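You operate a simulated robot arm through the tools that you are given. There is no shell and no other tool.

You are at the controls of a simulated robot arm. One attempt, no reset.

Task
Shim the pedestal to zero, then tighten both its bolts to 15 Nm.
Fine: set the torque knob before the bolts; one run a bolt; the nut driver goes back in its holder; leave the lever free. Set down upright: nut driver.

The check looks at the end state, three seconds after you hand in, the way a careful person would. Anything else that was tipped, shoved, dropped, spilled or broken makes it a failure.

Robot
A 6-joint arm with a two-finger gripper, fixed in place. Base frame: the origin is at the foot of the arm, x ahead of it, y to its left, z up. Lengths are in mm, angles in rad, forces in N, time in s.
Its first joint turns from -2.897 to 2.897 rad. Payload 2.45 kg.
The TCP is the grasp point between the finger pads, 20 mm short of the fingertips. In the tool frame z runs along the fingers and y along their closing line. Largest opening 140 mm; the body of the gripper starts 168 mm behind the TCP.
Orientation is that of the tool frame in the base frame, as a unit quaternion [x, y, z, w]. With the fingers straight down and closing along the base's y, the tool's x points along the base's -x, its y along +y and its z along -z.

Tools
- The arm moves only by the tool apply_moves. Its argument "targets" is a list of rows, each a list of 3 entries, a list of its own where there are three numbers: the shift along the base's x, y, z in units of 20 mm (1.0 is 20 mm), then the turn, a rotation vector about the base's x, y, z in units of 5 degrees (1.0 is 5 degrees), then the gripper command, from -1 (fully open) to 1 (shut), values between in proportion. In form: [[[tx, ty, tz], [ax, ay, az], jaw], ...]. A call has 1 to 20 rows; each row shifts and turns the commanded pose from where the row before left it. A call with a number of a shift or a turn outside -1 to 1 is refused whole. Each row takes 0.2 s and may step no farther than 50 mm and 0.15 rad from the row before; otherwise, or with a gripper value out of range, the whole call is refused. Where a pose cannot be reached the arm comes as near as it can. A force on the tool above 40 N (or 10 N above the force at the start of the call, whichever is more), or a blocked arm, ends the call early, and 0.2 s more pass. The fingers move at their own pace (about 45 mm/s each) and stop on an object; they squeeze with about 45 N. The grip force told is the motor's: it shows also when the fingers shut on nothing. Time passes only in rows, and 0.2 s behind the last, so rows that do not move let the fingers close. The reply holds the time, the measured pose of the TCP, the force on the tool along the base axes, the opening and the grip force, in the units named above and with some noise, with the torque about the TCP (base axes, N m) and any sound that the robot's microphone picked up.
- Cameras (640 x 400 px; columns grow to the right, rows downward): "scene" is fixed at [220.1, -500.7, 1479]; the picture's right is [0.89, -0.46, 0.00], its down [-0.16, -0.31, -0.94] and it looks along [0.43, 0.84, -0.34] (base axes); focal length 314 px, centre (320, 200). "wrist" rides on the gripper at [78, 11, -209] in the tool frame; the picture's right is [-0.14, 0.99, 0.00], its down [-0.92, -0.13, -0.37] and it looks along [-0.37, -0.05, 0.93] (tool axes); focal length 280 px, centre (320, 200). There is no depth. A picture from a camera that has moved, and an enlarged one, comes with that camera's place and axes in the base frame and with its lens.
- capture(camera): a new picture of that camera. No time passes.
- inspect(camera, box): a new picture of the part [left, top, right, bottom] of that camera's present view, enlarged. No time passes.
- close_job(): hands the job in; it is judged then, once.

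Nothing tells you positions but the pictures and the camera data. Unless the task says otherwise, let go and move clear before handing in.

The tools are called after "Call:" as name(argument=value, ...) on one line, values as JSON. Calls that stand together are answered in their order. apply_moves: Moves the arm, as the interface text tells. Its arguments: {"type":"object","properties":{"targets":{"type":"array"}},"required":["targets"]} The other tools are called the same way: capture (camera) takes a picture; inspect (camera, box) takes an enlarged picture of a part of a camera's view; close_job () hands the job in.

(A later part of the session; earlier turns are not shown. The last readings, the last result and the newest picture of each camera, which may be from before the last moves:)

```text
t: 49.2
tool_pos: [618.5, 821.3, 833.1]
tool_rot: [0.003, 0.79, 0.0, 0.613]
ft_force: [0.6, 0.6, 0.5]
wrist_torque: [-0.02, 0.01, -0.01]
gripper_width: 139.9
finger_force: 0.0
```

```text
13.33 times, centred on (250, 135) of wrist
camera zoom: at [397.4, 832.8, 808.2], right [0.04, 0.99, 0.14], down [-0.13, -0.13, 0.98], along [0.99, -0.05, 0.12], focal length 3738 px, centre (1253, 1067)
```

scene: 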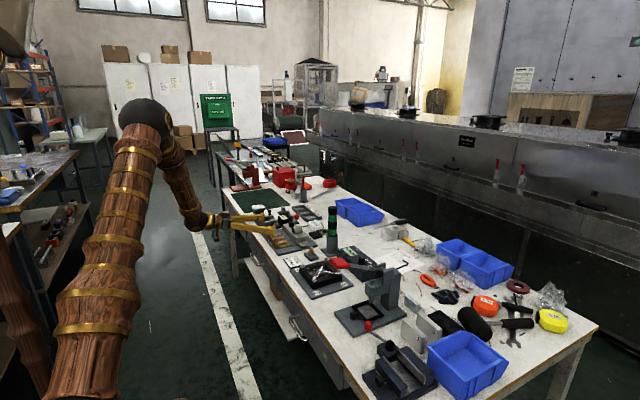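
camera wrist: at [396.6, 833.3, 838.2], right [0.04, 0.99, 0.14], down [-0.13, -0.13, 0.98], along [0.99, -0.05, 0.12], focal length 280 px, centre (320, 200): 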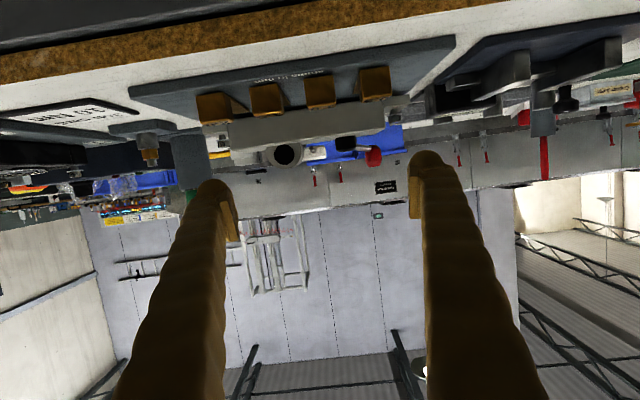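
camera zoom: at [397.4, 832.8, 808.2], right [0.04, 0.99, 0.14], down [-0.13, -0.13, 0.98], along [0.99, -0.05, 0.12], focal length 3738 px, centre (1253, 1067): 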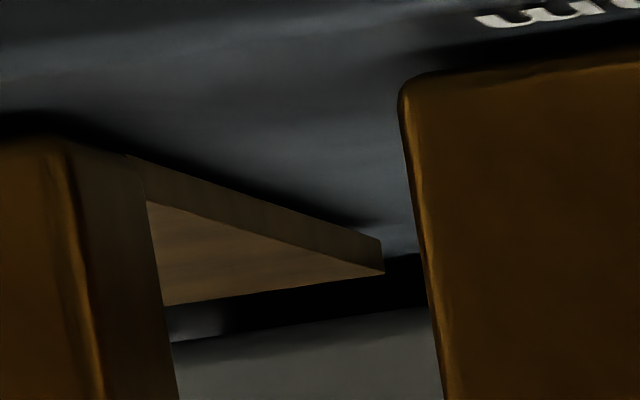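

The shadow band is ambiguous, so the real test is to slide the 0.5 shim straight in under the pedestal and feel for resistance. I'll return upright, turn the gripper 90° so the closed fingers push squarely and clear the neighbouring shims, and come down behind the 0.5 block.

Call:
apply_moves(targets=[[[0, 0, 0.8], [0, 1, 0], 1], [[0, 0, 0.8], [0, 1, 0], 1], [[0, 0, 0.8], [0, 1, 0], 1], [[0, 0, 0.8], [0, 1, 0], 1], [[0, 0.2, 0.8], [0, 1, 0], 1], [[0, 0.2, 0.5], [0, 1, 0], 1], [[0, 0.2, 0.5], [0, 1, 0], 1], [[0, 0.2, 0.5], [0, 1, 0], 1], [[0, 0.2, 0], [0, 1, 0], 1], [[0, 0.2, 0], [0, 1, 0], 1], [[0, 0.2, 0], [0, 1, 0], 1], [[0, 0.2, 0], [0, 1, 0], 1], [[0, 0.2, 0], [0, 1, 0], 1], [[0, 0.2, 0], [0, 1, 0], 1], [[0, 0.2, 0], [0, 1, 0], 1], [[0, 0, 0], [0, 0, 1], 1], [[0, 0, 0], [0, 0, 1], 1], [[0, 0, 0], [0, 0, 1], 1], [[0, 0, 0], [0, 0, 0], 1]])

Call:
apply_moves(targets=[[[0, 0, 0], [0, 0, 1], 1], [[0, 0, 0], [0, 0, 1], 1], [[0, 0, 0], [0, 0, 1], 1], [[0, 0, 0], [0, 0, 1], 1], [[0, 0, 0], [0, 0, 1], 1], [[0, 0, 0], [0, 0, 1], 1], [[0, 0, 0], [0, 0, 1], 1], [[0, 0, 0], [0, 0, 1], 1], [[0, 0, 0], [0, 0, 1], 1], [[0, 0, 0], [0, 0, 1], 1], [[0, 0, 0], [0, 0, 1], 1], [[0, 0, 0], [0, 0, 1], 1], [[0, 0, 0], [0, 0, 1], 1], [[0, 0, 0], [0, 0, 1], 1], [[0, 0, 0], [0, 0, 1], 1], [[0, 0, 0], [0, 0, 0], 1]])

Call:
capture(camera="wrist")

```text
t: 53.2
tool_pos: [617.8, 864.4, 943.6]
tool_rot: [-0.128, 0.992, 0.0, 0.006]
ft_force: [-1.1, 0.9, -0.2]
wrist_torque: [0.01, -0.01, 0.01]
gripper_width: 0.0
finger_force: 29.0
```

```text
t: 56.6
tool_pos: [617.9, 864.9, 942.7]
tool_rot: [-0.705, 0.709, 0.003, 0.005]
ft_force: [0.0, -1.7, -0.6]
wrist_torque: [0.03, 0.0, 0.01]
gripper_width: 0.0
finger_force: 29.5
```

```text
taken
camera wrist: at [607.5, 784.6, 1150.0], right [-0.99, 0.14, 0.0], down [0.13, 0.92, 0.38], along [0.05, 0.37, -0.93], focal length 280 px, centre (320, 200)
```

wrist: 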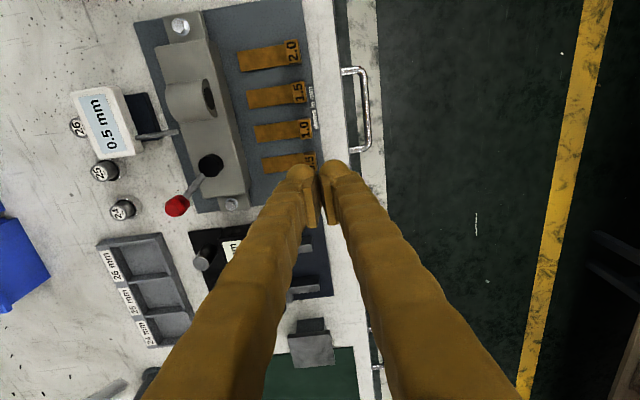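

Call:
inspect(camera="wrist", box=[140, 10, 340, 220])

```text
1.90 times, centred on (240, 115) of wrist
camera zoom: at [607.5, 784.6, 1150.0], right [-0.99, 0.14, 0.0], down [0.13, 0.92, 0.38], along [0.05, 0.37, -0.93], focal length 534 px, centre (472, 362)
```

zoom: 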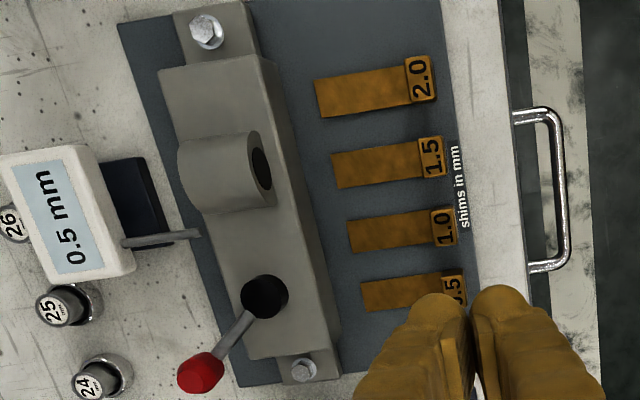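

The 0.5 block is near (630, 874). I'll go behind it at x≈585 and descend in steps, keeping the fingertips above the plate.

Call:
apply_moves(targets=[[[-0.8, 0.25, 0], [0, 0, 0], 1], [[-0.8, 0.2, -0.5], [0, 0, 0], 1], [[0, 0, -1], [0, 0, 0], 1], [[0, 0, -1], [0, 0, 0], 1], [[0, 0, -1], [0, 0, 0], 1], [[0, 0, -1], [0, 0, 0], 1], [[0, 0, -1], [0, 0, 0], 1], [[0, 0, -0.8], [0, 0, 0], 1], [[0, 0, 0], [0, 0, 0], 1]])

Call:
capture(camera="wrist")

Call:
inspect(camera="wrist", box=[180, 60, 380, 220])

Call:
inspect(camera="scene", box=[245, 205, 305, 253])

```text
t: 58.6
tool_pos: [586.3, 873.9, 817.5]
tool_rot: [-0.705, 0.709, 0.003, 0.004]
ft_force: [-0.3, -0.1, 0.2]
wrist_torque: [-0.02, 0.0, -0.01]
gripper_width: 0.2
finger_force: 29.6
```

```text
taken
camera wrist: at [576.0, 794.2, 1024.3], right [-0.99, 0.14, 0.0], down [0.13, 0.92, 0.38], along [0.05, 0.37, -0.93], focal length 280 px, centre (320, 200)
```

wrist: 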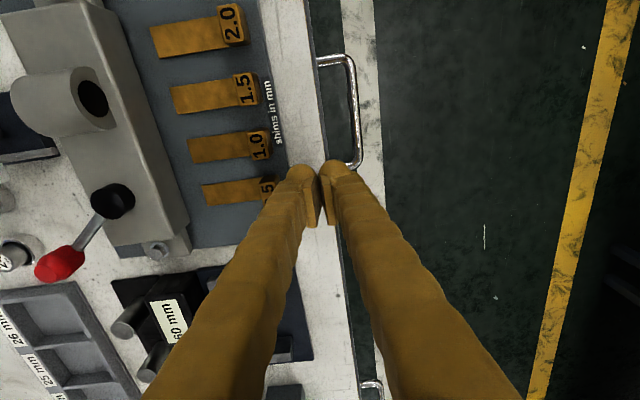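

```text
2.50 times, centred on (280, 140) of wrist
camera zoom: at [576.0, 794.2, 1024.3], right [-0.99, 0.14, 0.0], down [0.13, 0.92, 0.38], along [0.05, 0.37, -0.93], focal length 701 px, centre (420, 350)
```

zoom: 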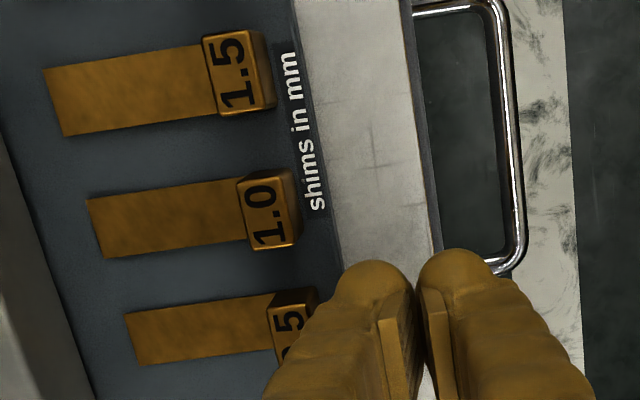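

```text
8.33 times, centred on (275, 229) of scene
camera zoom: at [220.1, -500.7, 1479.0], right [0.89, -0.46, 0.0], down [-0.16, -0.31, -0.94], along [0.43, 0.84, -0.34], focal length 2620 px, centre (695, -42)
```

zoom: 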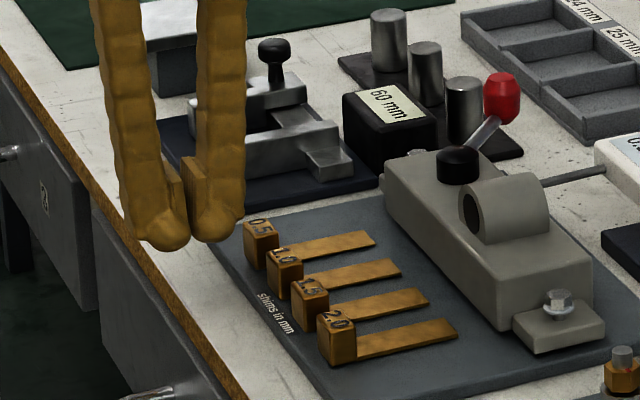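

Call:
apply_moves(targets=[[[-0.3, -0.15, 0], [0, 0, 0], 1], [[0, 0, -0.25], [0, 0, 0], 1], [[0, 0, -0.25], [0, 0, 0], 1], [[0, 0, 0], [0, 0, 0], 1]])

Call:
inspect(camera="scene", box=[250, 215, 290, 247])

```text
t: 59.6
tool_pos: [580.5, 870.8, 808.3]
tool_rot: [-0.706, 0.709, 0.003, 0.004]
ft_force: [-0.5, 1.1, 0.2]
wrist_torque: [0.05, 0.01, 0.02]
gripper_width: 0.0
finger_force: 29.6
```

```text
12.50 times, centred on (270, 231) of scene
camera zoom: at [220.1, -500.7, 1479.0], right [0.89, -0.46, 0.0], down [-0.16, -0.31, -0.94], along [0.43, 0.84, -0.34], focal length 3930 px, centre (945, -188)
```

zoom: 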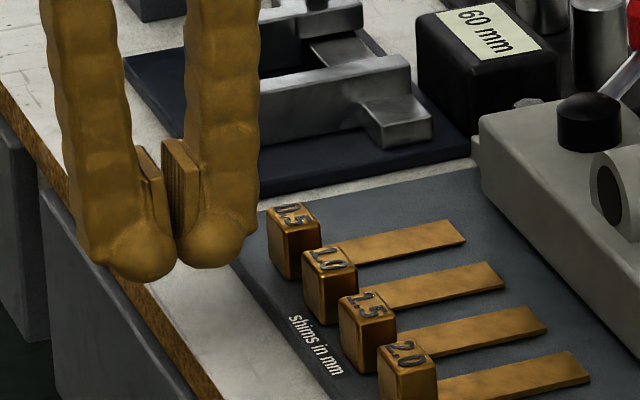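

Call:
apply_moves(targets=[[[0.3, 0, 0], [0, 0, 0], 1], [[0.3, 0, 0], [0, 0, 0], 1], [[0.3, 0, 0], [0, 0, 0], 1], [[0.3, 0, 0], [0, 0, 0], 1], [[0.3, 0, 0], [0, 0, 0], 1], [[0, 0, 0], [0, 0, 0], 1]])

Call:
inspect(camera="scene", box=[250, 215, 310, 247])

Call:
inspect(camera="wrist", box=[160, 60, 380, 220])

```text
t: 60.9
tool_pos: [607.2, 870.0, 806.8]
tool_rot: [-0.705, 0.709, 0.003, 0.002]
ft_force: [-4.3, -1.3, 3.7]
wrist_torque: [0.05, -0.02, 0.06]
gripper_width: 0.0
finger_force: 29.1
stopped in row 6: the force on the tool passed its limit at 42 N (the readings are from after the stop); the commanded pose is now the measured one
```

```text
10.67 times, centred on (280, 231) of scene
camera zoom: at [220.1, -500.7, 1479.0], right [0.89, -0.46, 0.0], down [-0.16, -0.31, -0.94], along [0.43, 0.84, -0.34], focal length 3353 px, centre (747, -131)
```

zoom: 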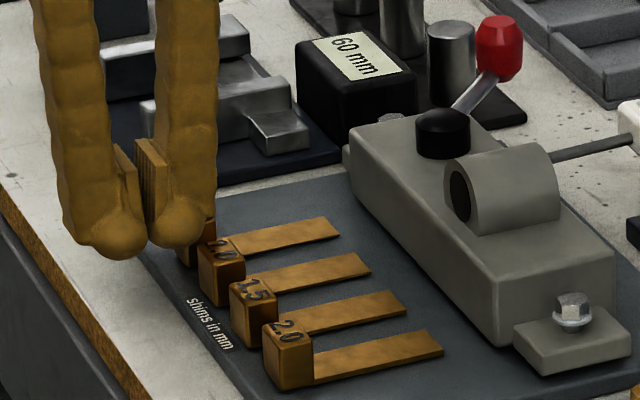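

```text
2.50 times, centred on (270, 140) of wrist
camera zoom: at [596.9, 791.0, 1013.9], right [-0.99, 0.14, 0.0], down [0.13, 0.92, 0.38], along [0.05, 0.37, -0.93], focal length 701 px, centre (445, 350)
```

zoom: 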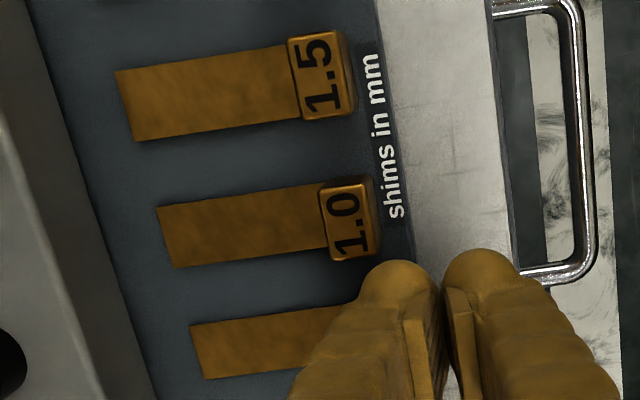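

The block took 42 N without sliding, so pushing isn't the way; the fingertips are well above the plate (its top is near z 775). I'll back off, open, and grip the 0.5 block across its thin side along x.

Call:
apply_moves(targets=[[[-0.5, 0, 0], [0, 0, 0], 1], [[0, 0, 0.8], [0, 0, 0], 1], [[0, 0, 1], [0, 0, 0], 0.1], [[0, 0, 1], [0, 0, 0], 0.1], [[0.5, 0, 0.3], [0, 0, 0], 0.1], [[1, 0, 0], [0, 0, 0], 0.1], [[0, 0, 0], [0, 0, 0], 0.1], [[0, 0, 0], [0, 0, 0], 0.1]])

Call:
capture(camera="wrist")

Call:
inspect(camera="wrist", box=[200, 90, 400, 240])

Call:
inspect(camera="scene", box=[255, 222, 303, 254])

```text
t: 62.7
tool_pos: [628.0, 869.6, 867.0]
tool_rot: [-0.706, 0.709, 0.003, 0.001]
ft_force: [-0.2, 0.6, -0.4]
wrist_torque: [0.0, 0.04, -0.03]
gripper_width: 62.8
finger_force: 0.1
```

```text
taken
camera wrist: at [618.0, 790.7, 1074.9], right [-0.99, 0.14, 0.0], down [0.13, 0.92, 0.38], along [0.05, 0.37, -0.93], focal length 280 px, centre (320, 200)
```

wrist: 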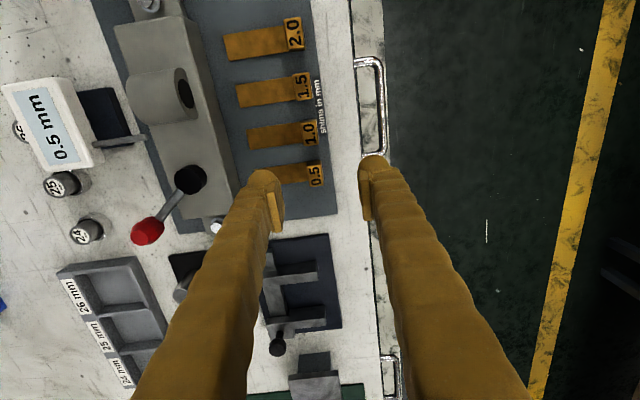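

```text
2.67 times, centred on (300, 165) of wrist
camera zoom: at [618.0, 790.7, 1074.9], right [-0.99, 0.14, 0.0], down [0.13, 0.92, 0.38], along [0.05, 0.37, -0.93], focal length 748 px, centre (373, 293)
```

zoom: 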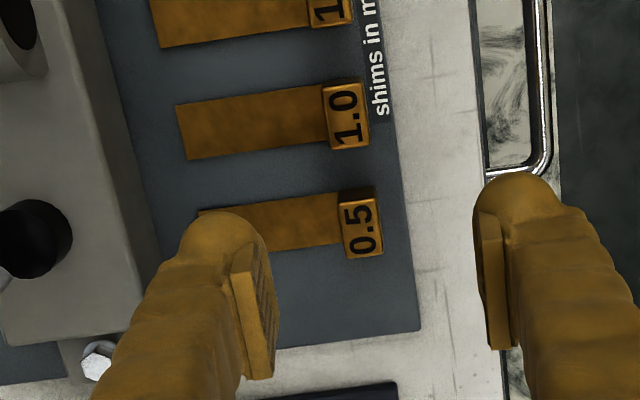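

```text
12.50 times, centred on (279, 238) of scene
camera zoom: at [220.1, -500.7, 1479.0], right [0.89, -0.46, 0.0], down [-0.16, -0.31, -0.94], along [0.43, 0.84, -0.34], focal length 3930 px, centre (832, -275)
```

zoom: 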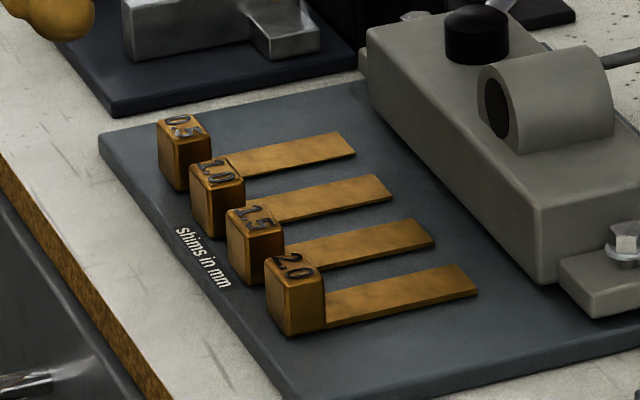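

Call:
apply_moves(targets=[[[0.25, 0.15, -0.5], [0, 0, 0], 0.1], [[0, 0, -1], [0, 0, 0], 0.1], [[0, 0, -0.8], [0, 0, 0], 0.1], [[0, 0, -0.4], [0, 0, 0], 0.1], [[0, 0, -0.3], [0, 0, 0], 0.1], [[0, 0, 0], [0, 0, 0], 0.1]])

Call:
inspect(camera="wrist", box=[200, 90, 400, 240])

Call:
inspect(camera="scene", box=[255, 222, 303, 254])

```text
t: 64.1
tool_pos: [634.0, 872.0, 807.0]
tool_rot: [-0.706, 0.709, 0.003, 0.002]
ft_force: [0.3, -0.7, -0.1]
wrist_torque: [-0.01, 0.03, 0.01]
gripper_width: 63.1
finger_force: 0.1
```

```text
2.67 times, centred on (300, 165) of wrist
camera zoom: at [622.7, 794.1, 1014.9], right [-0.99, 0.14, 0.0], down [0.13, 0.92, 0.38], along [0.05, 0.37, -0.93], focal length 748 px, centre (373, 293)
```

zoom: 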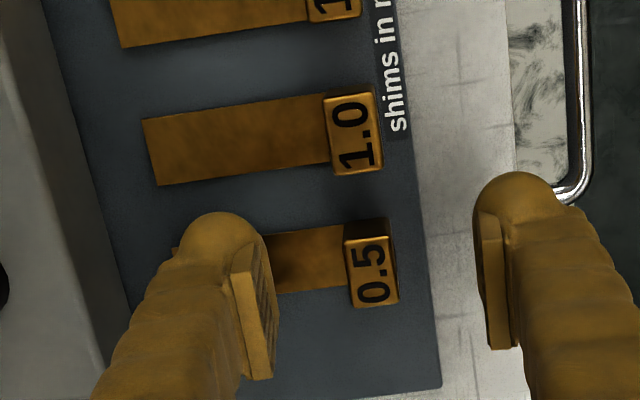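

```text
12.50 times, centred on (279, 238) of scene
camera zoom: at [220.1, -500.7, 1479.0], right [0.89, -0.46, 0.0], down [-0.16, -0.31, -0.94], along [0.43, 0.84, -0.34], focal length 3930 px, centre (832, -275)
```

zoom: 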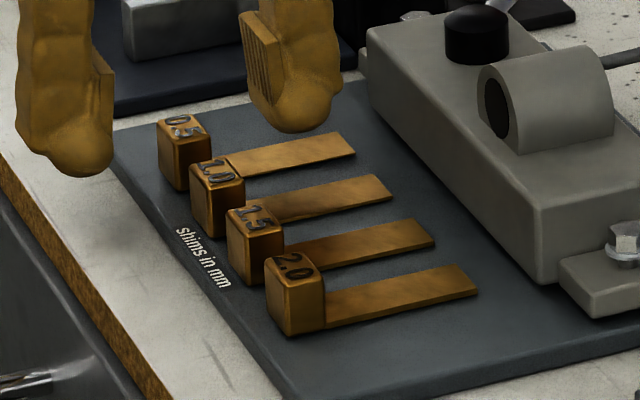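

Aligned within about 1.5 mm. Closing on the 0.5 block.

Call:
apply_moves(targets=[[[0, 0.05, -0.1], [0, 0, 0], 0.5], [[0, 0, 0], [0, 0, 0], 1], [[0, 0, 0], [0, 0, 0], 1], [[0, 0, 0], [0, 0, 0], 1], [[0, 0, 0], [0, 0, 0], 1]])

Call:
inspect(camera="wrist", box=[200, 90, 400, 240])

Call:
inspect(camera="scene", box=[255, 222, 303, 254])

```text
t: 65.3
tool_pos: [632.9, 873.6, 806.8]
tool_rot: [-0.705, 0.709, 0.003, 0.003]
ft_force: [10.8, -0.1, 1.1]
wrist_torque: [-0.01, -0.18, 0.2]
gripper_width: 14.3
finger_force: 40.0
```

```text
2.67 times, centred on (300, 165) of wrist
camera zoom: at [622.6, 794.8, 1013.2], right [-0.99, 0.14, 0.0], down [0.13, 0.92, 0.38], along [0.05, 0.37, -0.93], focal length 748 px, centre (373, 293)
```

zoom: 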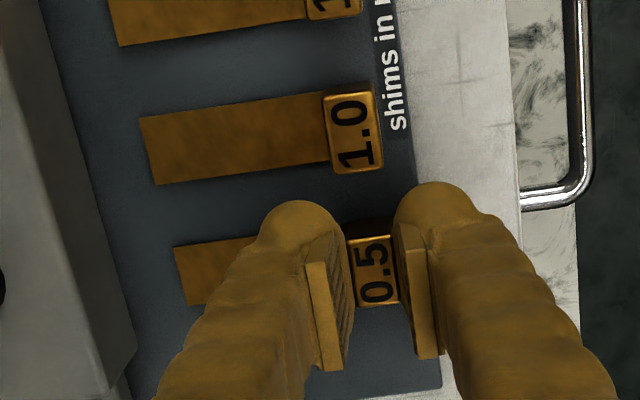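

```text
12.50 times, centred on (279, 238) of scene
camera zoom: at [220.1, -500.7, 1479.0], right [0.89, -0.46, 0.0], down [-0.16, -0.31, -0.94], along [0.43, 0.84, -0.34], focal length 3930 px, centre (832, -275)
```

zoom: 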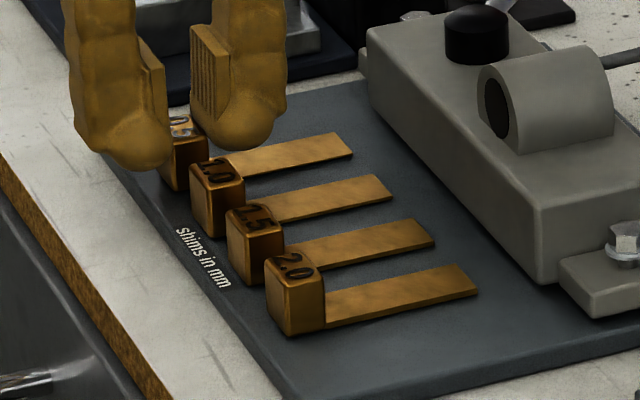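

Gripped at 14.3 mm. I'll lift gently to see whether it comes free.

Call:
apply_moves(targets=[[[0, 0, 0.1], [0, 0, 0], 1], [[0, 0, 0.1], [0, 0, 0], 1], [[0, 0, 0.1], [0, 0, 0], 1], [[0, 0, 0.1], [0, 0, 0], 1], [[0, 0, 0], [0, 0, 0], 1]])

Call:
inspect(camera="wrist", box=[200, 90, 400, 240])

Call:
inspect(camera="scene", box=[255, 222, 303, 254])

```text
t: 66.5
tool_pos: [632.3, 873.5, 814.5]
tool_rot: [-0.706, 0.709, 0.003, 0.001]
ft_force: [0.5, 0.0, 0.6]
wrist_torque: [-0.02, -0.03, -0.03]
gripper_width: 0.0
finger_force: 29.0
```

```text
2.67 times, centred on (300, 165) of wrist
camera zoom: at [622.0, 795.0, 1021.1], right [-0.99, 0.14, 0.0], down [0.13, 0.92, 0.37], along [0.05, 0.37, -0.93], focal length 748 px, centre (373, 293)
```

zoom: 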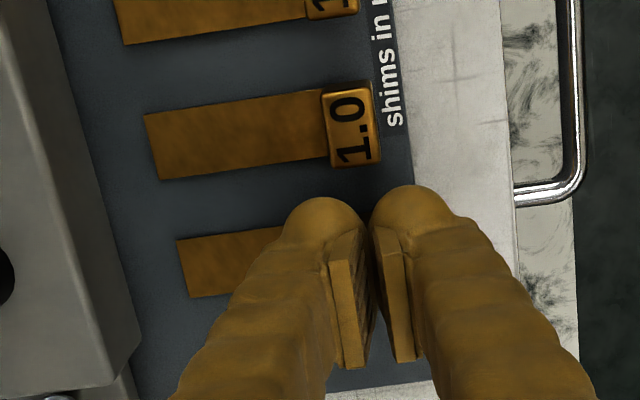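

```text
12.50 times, centred on (279, 238) of scene
camera zoom: at [220.1, -500.7, 1479.0], right [0.89, -0.46, 0.0], down [-0.16, -0.31, -0.94], along [0.43, 0.84, -0.34], focal length 3930 px, centre (832, -275)
```

zoom: 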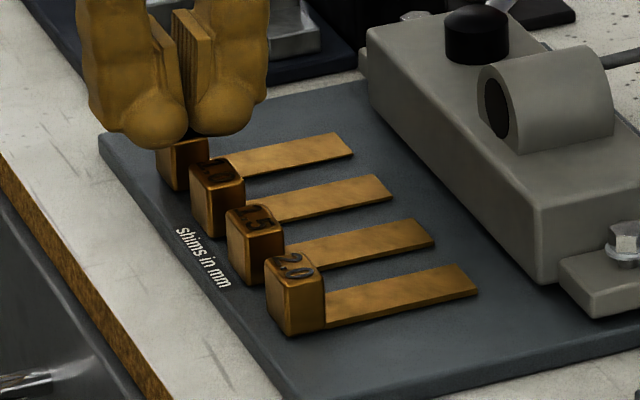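

The fingers slipped off the top: the block's top is lower than I thought (about z 791). I'll reopen, go about 10 mm deeper, and grip again.

Call:
apply_moves(targets=[[[0, 0, 0.5], [0, 0, 0], 0.1], [[0, 0, 0], [0, 0, 0], 0.1], [[0, 0, 0], [0, 0, 0], 0.1], [[0, 0, 0], [0, 0, 0], 0.1], [[0.05, 0, -0.5], [0, 0, 0], 0.1], [[0, 0, -0.4], [0, 0, 0], 0.1], [[0, 0, -0.3], [0, 0, 0], 0.1], [[0, 0, -0.2], [0, 0, 0], 0.1], [[0, 0, 0], [0, 0, 0], 0.1]])

Call:
inspect(camera="wrist", box=[200, 90, 400, 240])

Call:
inspect(camera="scene", box=[255, 222, 303, 254])

```text
t: 68.5
tool_pos: [632.9, 873.2, 796.4]
tool_rot: [-0.705, 0.709, 0.003, 0.003]
ft_force: [0.1, 0.3, 0.2]
wrist_torque: [-0.02, 0.02, -0.01]
gripper_width: 63.1
finger_force: 0.0
```

```text
2.67 times, centred on (300, 165) of wrist
camera zoom: at [622.7, 795.0, 1003.3], right [-0.99, 0.14, 0.0], down [0.13, 0.92, 0.38], along [0.05, 0.37, -0.93], focal length 748 px, centre (373, 293)
```

zoom: 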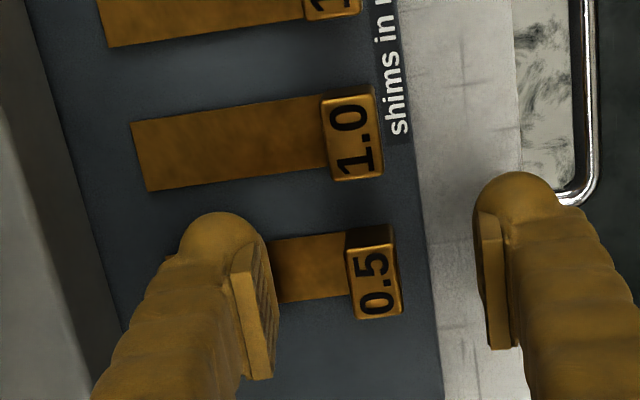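

```text
12.50 times, centred on (279, 238) of scene
camera zoom: at [220.1, -500.7, 1479.0], right [0.89, -0.46, 0.0], down [-0.16, -0.31, -0.94], along [0.43, 0.84, -0.34], focal length 3930 px, centre (832, -275)
```

zoom: 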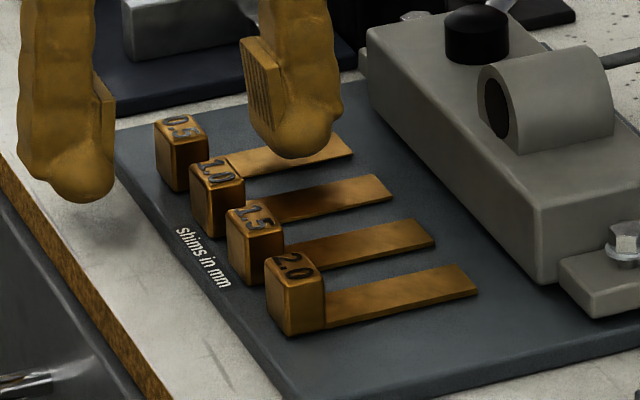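

Call:
apply_moves(targets=[[[0.05, 0.15, 0], [0, 0, 0], 0.5], [[0, 0, 0], [0, 0, 0], 1], [[0, 0, 0], [0, 0, 0], 1], [[0, 0, 0], [0, 0, 0], 1], [[0, 0, 0], [0, 0, 0], 1], [[0, 0, 0], [0, 0, 0], 1]])

Call:
inspect(camera="wrist", box=[200, 90, 400, 240])

Call:
apply_moves(targets=[[[0, 0, 0.1], [0, 0, 0], 1], [[0, 0, 0.05], [0, 0, 0], 1], [[0, 0, 0], [0, 0, 0], 1]])

Call:
inspect(camera="wrist", box=[200, 90, 400, 240])

Call:
inspect(camera="scene", box=[255, 222, 303, 254])

```text
t: 69.9
tool_pos: [634.5, 877.5, 796.7]
tool_rot: [-0.705, 0.709, 0.003, 0.002]
ft_force: [-5.1, -0.8, -4.4]
wrist_torque: [-0.29, 0.05, 0.23]
gripper_width: 15.2
finger_force: 41.1
```

```text
2.67 times, centred on (300, 165) of wrist
camera zoom: at [624.0, 797.8, 1003.4], right [-0.99, 0.14, 0.0], down [0.13, 0.92, 0.38], along [0.05, 0.37, -0.93], focal length 748 px, centre (373, 293)
```

zoom: 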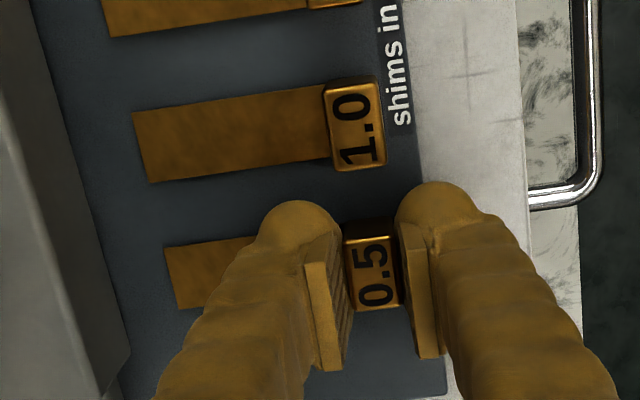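

```text
t: 70.7
tool_pos: [635.0, 876.2, 798.0]
tool_rot: [-0.706, 0.709, 0.003, 0.001]
ft_force: [1.6, 2.1, -29.0]
wrist_torque: [-0.03, 0.01, 0.2]
gripper_width: 15.2
finger_force: 41.4
```

```text
2.67 times, centred on (300, 165) of wrist
camera zoom: at [623.9, 797.9, 1005.1], right [-0.99, 0.14, 0.0], down [0.13, 0.92, 0.37], along [0.05, 0.37, -0.93], focal length 748 px, centre (373, 293)
```

zoom: 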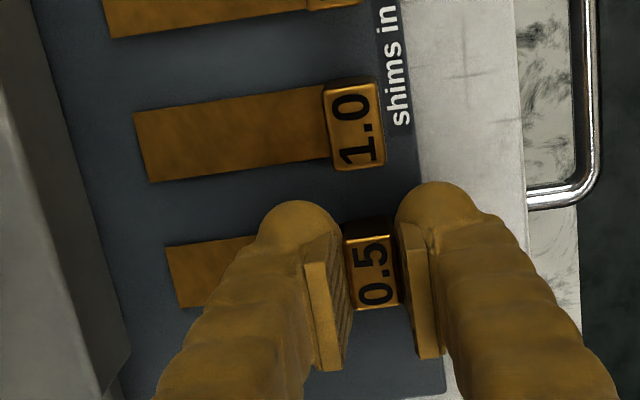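

```text
12.50 times, centred on (279, 238) of scene
camera zoom: at [220.1, -500.7, 1479.0], right [0.89, -0.46, 0.0], down [-0.16, -0.31, -0.94], along [0.43, 0.84, -0.34], focal length 3930 px, centre (832, -275)
```

zoom: 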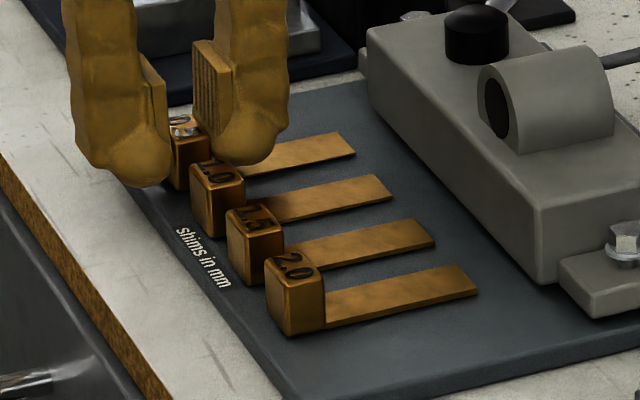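

The block resists lifting (29 N), so the shims appear to be captive sliders. I'll relax the lift and try sliding it along +x while gripped.

Call:
apply_moves(targets=[[[0, 0, -0.15], [0, 0, 0], 1], [[0, 0, 0], [0, 0, 0], 1]])

Call:
apply_moves(targets=[[[0.1, 0, 0], [0, 0, 0], 1], [[0.1, 0, 0], [0, 0, 0], 1], [[0.1, 0, 0], [0, 0, 0], 1], [[0, 0, 0], [0, 0, 0], 1]])

Call:
inspect(camera="wrist", box=[200, 90, 400, 240])

Call:
inspect(camera="scene", box=[255, 222, 303, 254])

```text
t: 71.3
tool_pos: [634.4, 875.8, 797.6]
tool_rot: [-0.705, 0.709, 0.003, 0.002]
ft_force: [-7.4, -16.1, 3.4]
wrist_torque: [-0.9, 0.1, 0.25]
gripper_width: 15.1
finger_force: 41.0
```

```text
t: 71.8
tool_pos: [635.4, 877.2, 797.5]
tool_rot: [-0.706, 0.708, 0.003, 0.001]
ft_force: [-0.7, -3.3, 6.9]
wrist_torque: [-0.13, 0.0, 0.21]
gripper_width: 15.3
finger_force: 41.0
stopped in row 2: the force on the tool passed its limit at 41 N (the readings are from after the stop); the commanded pose is now the measured one
```

```text
2.67 times, centred on (300, 165) of wrist
camera zoom: at [625.7, 797.9, 1005.0], right [-0.99, 0.14, 0.0], down [0.13, 0.92, 0.37], along [0.05, 0.37, -0.93], focal length 748 px, centre (373, 293)
```

zoom: 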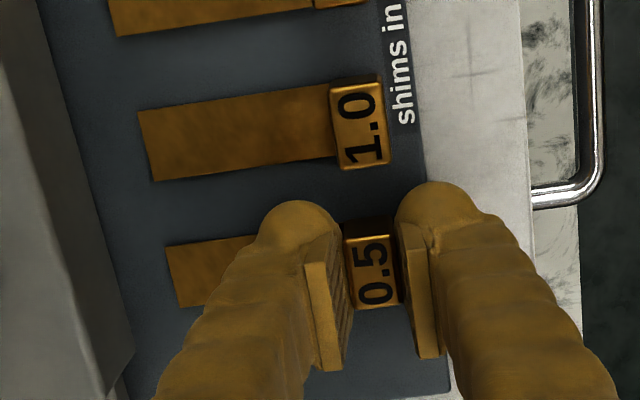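

```text
12.50 times, centred on (279, 238) of scene
camera zoom: at [220.1, -500.7, 1479.0], right [0.89, -0.46, 0.0], down [-0.16, -0.31, -0.94], along [0.43, 0.84, -0.34], focal length 3930 px, centre (832, -275)
```

zoom: 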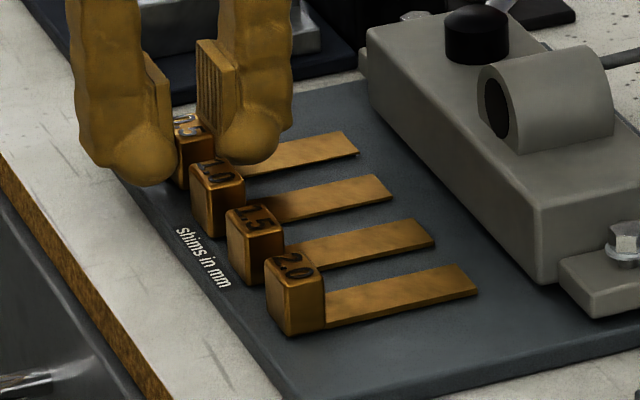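

Call:
apply_moves(targets=[[[0, 0, 0.1], [0, 0, 0], 1], [[0, 0, 0.1], [0, 0, 0], 1], [[0, 0, 0.1], [0, 0, 0], 1], [[0, 0, 0], [0, 0, 0], 1]])

Call:
inspect(camera="wrist", box=[200, 90, 400, 240])

Call:
inspect(camera="scene", box=[255, 222, 303, 254])

```text
t: 72.8
tool_pos: [636.5, 877.4, 802.3]
tool_rot: [-0.705, 0.709, 0.004, 0.0]
ft_force: [-2.1, -5.8, -29.3]
wrist_torque: [-0.13, 0.01, 0.2]
gripper_width: 14.9
finger_force: 41.7
```

```text
2.67 times, centred on (300, 165) of wrist
camera zoom: at [625.7, 798.3, 1009.3], right [-0.99, 0.14, 0.01], down [0.13, 0.92, 0.37], along [0.05, 0.37, -0.93], focal length 748 px, centre (373, 293)
```

zoom: 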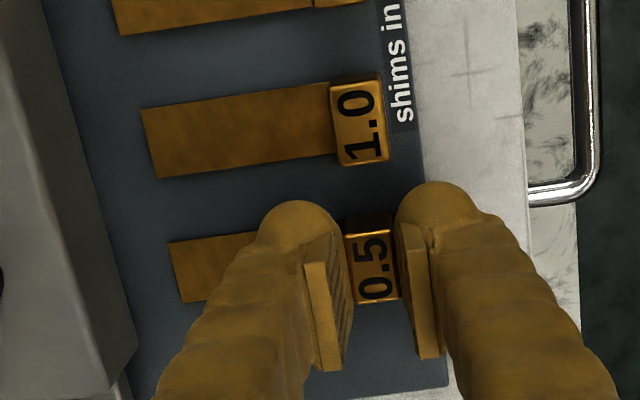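

```text
12.50 times, centred on (279, 238) of scene
camera zoom: at [220.1, -500.7, 1479.0], right [0.89, -0.46, 0.0], down [-0.16, -0.31, -0.94], along [0.43, 0.84, -0.34], focal length 3930 px, centre (832, -275)
```

zoom: 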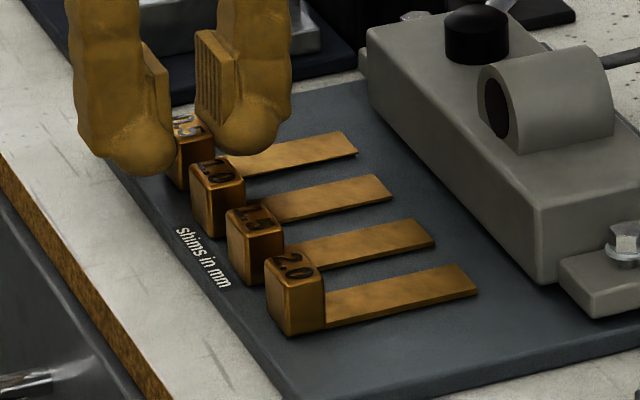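

The shim can't be lifted and barely moves sideways, so something is holding it. Since I moved the lever, its starting end (−29°) may have been the free one. I'll release the shim, swing the lever back, and try again.

Call:
apply_moves(targets=[[[0, 0, 0], [0, 0, 0], 0.3], [[0, 0, 0], [0, 0, 0], 0.3], [[0, 0, 0.8], [0, 0, 0], 0.3], [[0, 0, 1], [0, 0, 0], 0.3], [[0, 0, 1], [0, 0, 0], 1], [[0, 0, 1], [0, 0, 0], 1], [[1, 0.3, 0.8], [0, 0, 0], 1], [[1, 0.4, 0.5], [0, 0, 0], 1], [[1, 0.4, 0], [0, 0, 0], 1], [[1, 0.4, 0], [0, 0, 0], 1], [[1, 0.4, 0], [0, 0, 0], 1], [[1, 0.4, 0], [0, 0, 0], 1], [[1, 0.4, 0], [0, 0, 0], 1], [[1, 0.2, 0], [0, 0, 0], 1], [[0, 0, 0], [0, 0, 0], 1]])

Call:
capture(camera="wrist")

Call:
inspect(camera="scene", box=[255, 222, 303, 254])

```text
t: 76.0
tool_pos: [795.7, 934.5, 905.5]
tool_rot: [-0.705, 0.709, 0.004, 0.001]
ft_force: [0.9, 0.1, 0.0]
wrist_torque: [0.0, 0.0, -0.01]
gripper_width: 0.2
finger_force: 29.8
```

```text
taken
camera wrist: at [786.0, 855.6, 1113.2], right [-0.99, 0.14, 0.0], down [0.13, 0.92, 0.37], along [0.05, 0.37, -0.93], focal length 280 px, centre (320, 200)
```

wrist: 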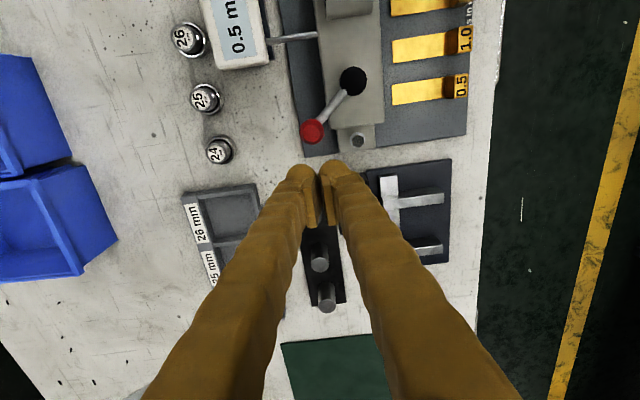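

```text
12.50 times, centred on (279, 238) of scene
camera zoom: at [220.1, -500.7, 1479.0], right [0.89, -0.46, 0.0], down [-0.16, -0.31, -0.94], along [0.43, 0.84, -0.34], focal length 3930 px, centre (832, -275)
```

zoom: 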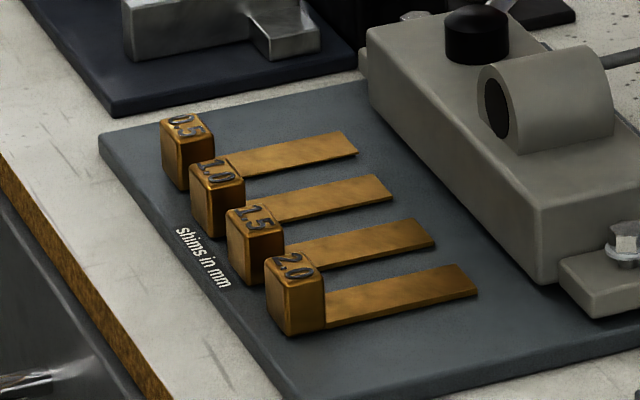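

The 0.5 shim kept its 1–2 mm shift, so it slides with high friction rather than springing back. Now I'll lower beside the knob and push the lever back toward −y.

Call:
apply_moves(targets=[[[0, 0, -0.8], [0, 0, 0], 1], [[0, 0, -0.8], [0, 0, 0], 1], [[0, 0, -0.6], [0, 0, 0], 1], [[0, 0, -0.4], [0, 0, 0], 1], [[0, 0, 0], [0, 0, 0], 1]])

Call:
inspect(camera="wrist", box=[220, 60, 420, 220])

```text
t: 77.2
tool_pos: [798.1, 934.6, 853.8]
tool_rot: [-0.705, 0.709, 0.004, 0.001]
ft_force: [0.0, 0.7, 0.0]
wrist_torque: [0.04, 0.02, -0.01]
gripper_width: 0.3
finger_force: 29.4
```

```text
2.50 times, centred on (320, 140) of wrist
camera zoom: at [786.7, 855.9, 1060.9], right [-0.99, 0.14, 0.0], down [0.13, 0.92, 0.37], along [0.05, 0.37, -0.93], focal length 701 px, centre (320, 350)
```

zoom: 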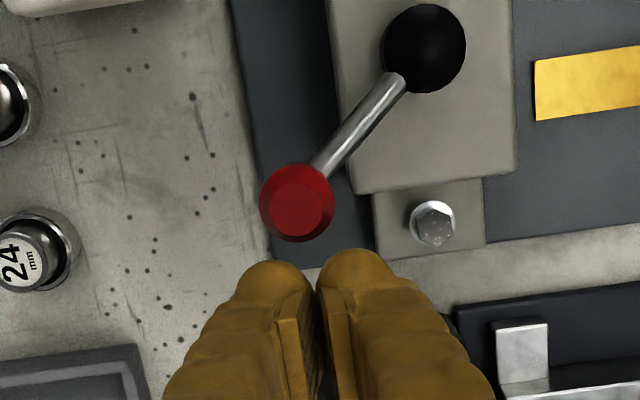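

Call:
apply_moves(targets=[[[0.1, -0.4, 0], [0, 0, 0], 1], [[0.1, -0.4, 0], [0, 0, 0], 1], [[0.1, -0.4, 0], [0, 0, 0], 1], [[0, -0.4, 0], [0, 0, 0], 1], [[0, -0.4, 0], [0, 0, 0], 1], [[0, -0.4, 0], [0, 0, 0], 1], [[0, -0.4, 0], [0, 0, 0], 1], [[0, -0.4, 0], [0, 0, 0], 1], [[0, 0, 0], [0, 0, 0], 1]])

Call:
inspect(camera="wrist", box=[220, 60, 420, 220])

Call:
inspect(camera="scene", box=[275, 215, 325, 255])

```text
t: 79.2
tool_pos: [801.8, 869.8, 853.6]
tool_rot: [-0.705, 0.709, 0.004, 0.001]
ft_force: [-0.4, 0.2, -0.5]
wrist_torque: [0.03, 0.0, 0.02]
gripper_width: 0.0
finger_force: 29.4
```

```text
2.50 times, centred on (320, 140) of wrist
camera zoom: at [791.6, 791.9, 1060.5], right [-0.99, 0.14, 0.0], down [0.13, 0.92, 0.37], along [0.05, 0.37, -0.93], focal length 701 px, centre (320, 350)
```

zoom: 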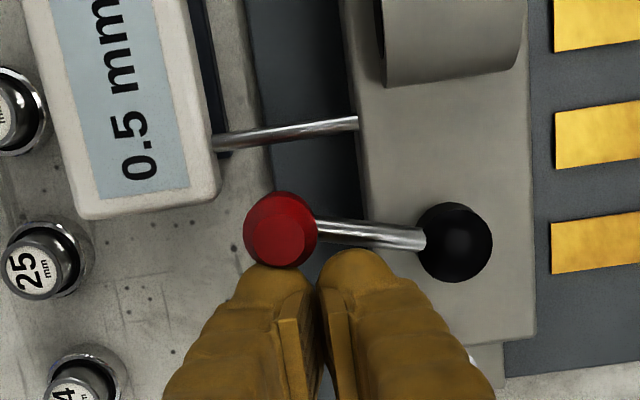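

```text
10.00 times, centred on (300, 235) of scene
camera zoom: at [220.1, -500.7, 1479.0], right [0.89, -0.46, 0.0], down [-0.16, -0.31, -0.94], along [0.43, 0.84, -0.34], focal length 3144 px, centre (520, -150)
```

zoom: 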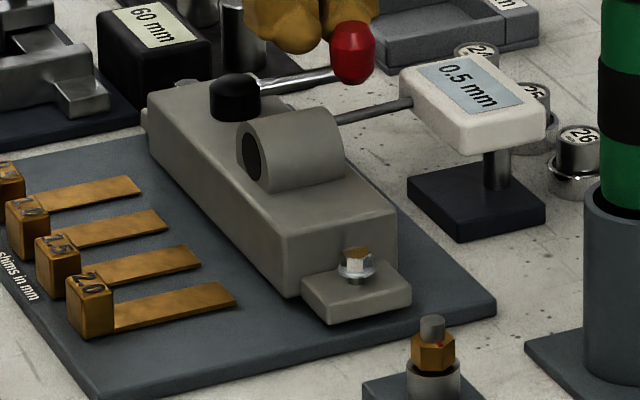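

Call:
apply_moves(targets=[[[0, -0.2, 0], [0, 0, 0], 1], [[0, -0.2, 0], [0, 0, 0], 1], [[0, -0.15, 0], [0, 0, 0], 1], [[0, -0.1, 0], [0, 0, 0], 1], [[0, -0.1, 0], [0, 0, 0], 1], [[0, -0.1, 0], [0, 0, 0], 1], [[0, -0.1, 0], [0, 0, 0], 1], [[0, 0, 0], [0, 0, 0], 1]])

Call:
inspect(camera="wrist", box=[220, 60, 420, 220])

```text
t: 80.9
tool_pos: [801.5, 855.9, 853.3]
tool_rot: [-0.706, 0.709, 0.004, 0.004]
ft_force: [8.8, 13.0, -3.4]
wrist_torque: [0.19, -0.15, 0.26]
gripper_width: 0.1
finger_force: 29.1
stopped in row 8: the force on the tool passed its limit at 42 N (the readings are from after the stop); the commanded pose is now the measured one
```

```text
2.50 times, centred on (320, 140) of wrist
camera zoom: at [790.8, 775.7, 1060.3], right [-0.99, 0.14, 0.0], down [0.13, 0.92, 0.38], along [0.05, 0.38, -0.93], focal length 701 px, centre (320, 350)
```

zoom: 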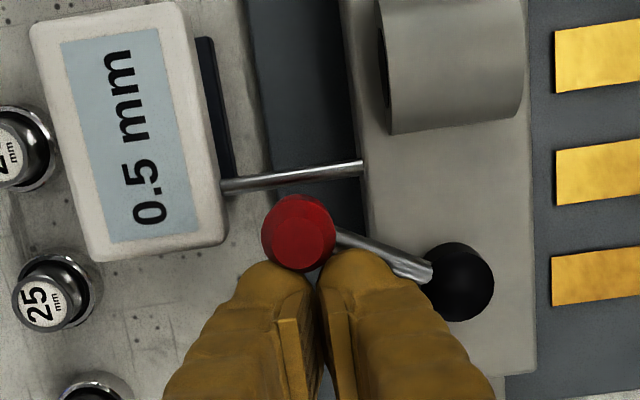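

The lever is back on its starting stop. Returning to the 0.5 shim to try again.

Call:
apply_moves(targets=[[[0, 0.3, 0.2], [0, 0, 0], 1], [[0, 0, 1], [0, 0, 0], 1], [[0, 0, 1], [0, 0, 0], 1], [[-1, 0.1, 0.6], [0, 0, 0], 1], [[-1, 0.1, 0], [0, 0, 0], 0.1], [[-1, 0.1, 0], [0, 0, 0], 0.1], [[-1, 0.1, 0], [0, 0, 0], 0.1], [[-1, 0.1, 0], [0, 0, 0], 0.1], [[-1, 0.1, 0], [0, 0, 0], 0.1], [[-1, 0.1, 0], [0, 0, 0], 0.1], [[-1, 0, 0], [0, 0, 0], 0.1], [[-0.3, 0, -1], [0, 0, 0], 0.1], [[0, 0, -1], [0, 0, 0], 0.1], [[0, 0, -1], [0, 0, 0], 0.1], [[0, 0, 0], [0, 0, 0], 0.1]])

Call:
inspect(camera="wrist", box=[200, 90, 400, 240])

```text
t: 84.1
tool_pos: [635.0, 876.6, 849.8]
tool_rot: [-0.706, 0.709, 0.004, 0.003]
ft_force: [0.4, -0.3, -0.3]
wrist_torque: [-0.02, 0.01, 0.0]
gripper_width: 62.9
finger_force: 0.1
```

```text
2.67 times, centred on (300, 165) of wrist
camera zoom: at [624.9, 796.3, 1056.3], right [-0.99, 0.14, 0.0], down [0.13, 0.92, 0.38], along [0.05, 0.37, -0.93], focal length 748 px, centre (373, 293)
```

zoom: 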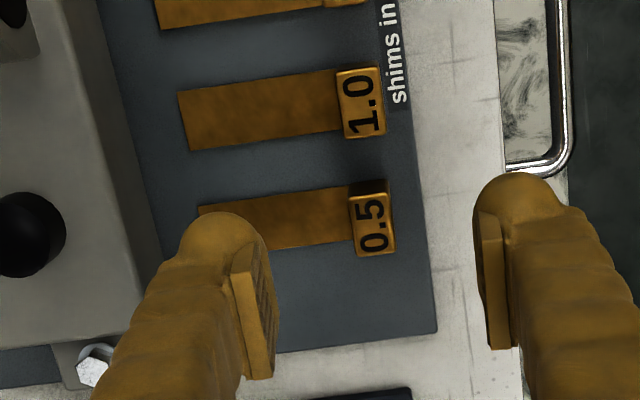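

Call:
apply_moves(targets=[[[0.05, 0, -1], [0, 0, 0], 0.1], [[0, 0, -1], [0, 0, 0], 0.1], [[0, 0, -0.4], [0, 0, 0], 0.1], [[0, 0, -0.25], [0, 0, 0], 0.1], [[0, 0, 0], [0, 0, 0], 0.1], [[0, 0, 0], [0, 0, 0], 0.6], [[0, 0, 0], [0, 0, 0], 1], [[0, 0, 0], [0, 0, 0], 1], [[0, 0, 0], [0, 0, 0], 1], [[0, 0, 0], [0, 0, 0], 1]])

Call:
apply_moves(targets=[[[0.05, 0, 0], [0, 0, 0], 1], [[0.05, 0, 0], [0, 0, 0], 1], [[0.05, 0, 0], [0, 0, 0], 1], [[0, 0, 0], [0, 0, 0], 1]])

Call:
inspect(camera="wrist", box=[200, 90, 400, 240])

Call:
inspect(camera="scene", box=[255, 222, 303, 254])

```text
t: 86.3
tool_pos: [635.6, 875.8, 796.0]
tool_rot: [-0.706, 0.709, 0.005, 0.002]
ft_force: [0.2, 0.3, -1.8]
wrist_torque: [0.05, 0.03, 0.16]
gripper_width: 15.2
finger_force: 41.1
```

```text
t: 87.3
tool_pos: [640.0, 874.3, 795.6]
tool_rot: [-0.705, 0.709, 0.004, 0.002]
ft_force: [-1.1, 4.7, -5.0]
wrist_torque: [0.0, -0.02, 0.16]
gripper_width: 15.3
finger_force: 41.3
```

```text
2.67 times, centred on (300, 165) of wrist
camera zoom: at [629.5, 795.7, 1002.8], right [-0.99, 0.14, 0.0], down [0.13, 0.92, 0.38], along [0.05, 0.37, -0.93], focal length 748 px, centre (373, 293)
```

zoom: 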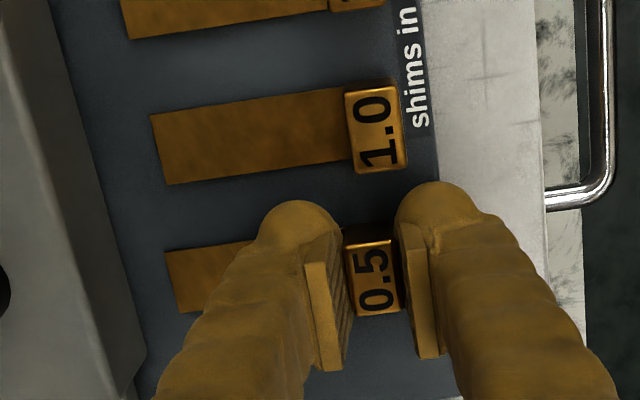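

```text
12.50 times, centred on (279, 238) of scene
camera zoom: at [220.1, -500.7, 1479.0], right [0.89, -0.46, 0.0], down [-0.16, -0.31, -0.94], along [0.43, 0.84, -0.34], focal length 3930 px, centre (832, -275)
```

zoom: 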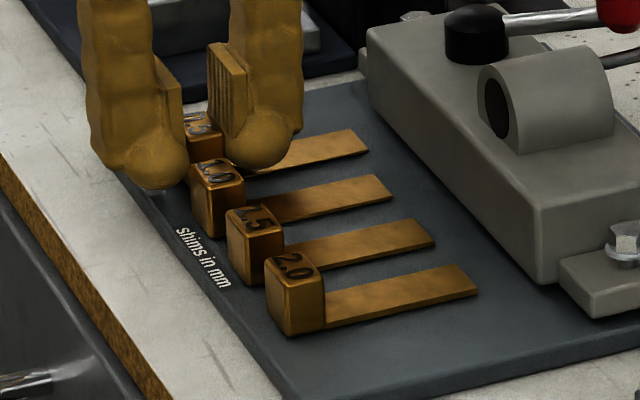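

Now it slides freely (about 1 N): the lever's starting end is the free one. I'll keep sliding the 0.5 shim toward the pedestal in small steps.

Call:
apply_moves(targets=[[[0.15, 0, 0], [0, 0, 0], 1], [[0.15, 0, 0], [0, 0, 0], 1], [[0.15, 0, 0], [0, 0, 0], 1], [[0.15, 0, 0], [0, 0, 0], 1], [[0.15, 0, 0], [0, 0, 0], 1], [[0.15, 0, 0], [0, 0, 0], 1], [[0, 0, 0], [0, 0, 0], 1]])

Call:
inspect(camera="wrist", box=[140, 60, 400, 240])

Call:
inspect(camera="scene", box=[260, 218, 308, 250])

```text
t: 88.9
tool_pos: [657.9, 875.4, 796.6]
tool_rot: [-0.706, 0.708, 0.004, 0.003]
ft_force: [-0.5, 17.8, -22.6]
wrist_torque: [0.4, 0.0, 0.16]
gripper_width: 14.9
finger_force: 41.1
```

```text
2.22 times, centred on (270, 150) of wrist
camera zoom: at [647.0, 795.6, 1002.9], right [-0.99, 0.14, 0.0], down [0.13, 0.92, 0.38], along [0.05, 0.37, -0.93], focal length 623 px, centre (431, 311)
```

zoom: 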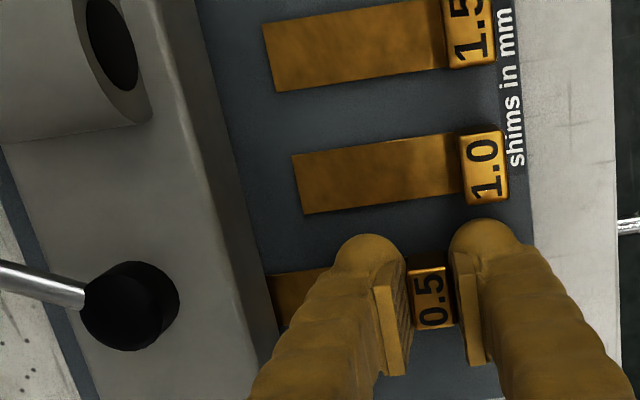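

```text
12.50 times, centred on (284, 234) of scene
camera zoom: at [220.1, -500.7, 1479.0], right [0.89, -0.46, 0.0], down [-0.16, -0.31, -0.94], along [0.43, 0.84, -0.34], focal length 3930 px, centre (770, -225)
```

zoom: 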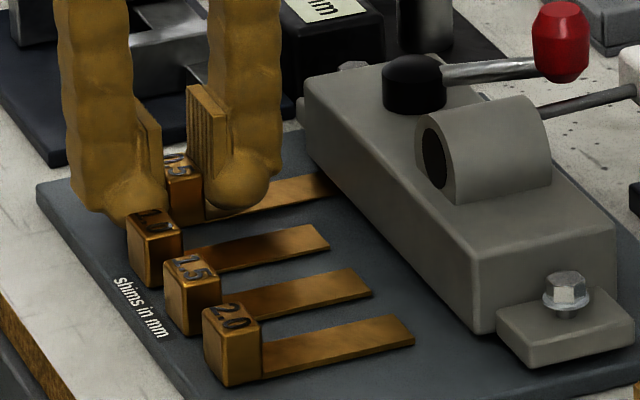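

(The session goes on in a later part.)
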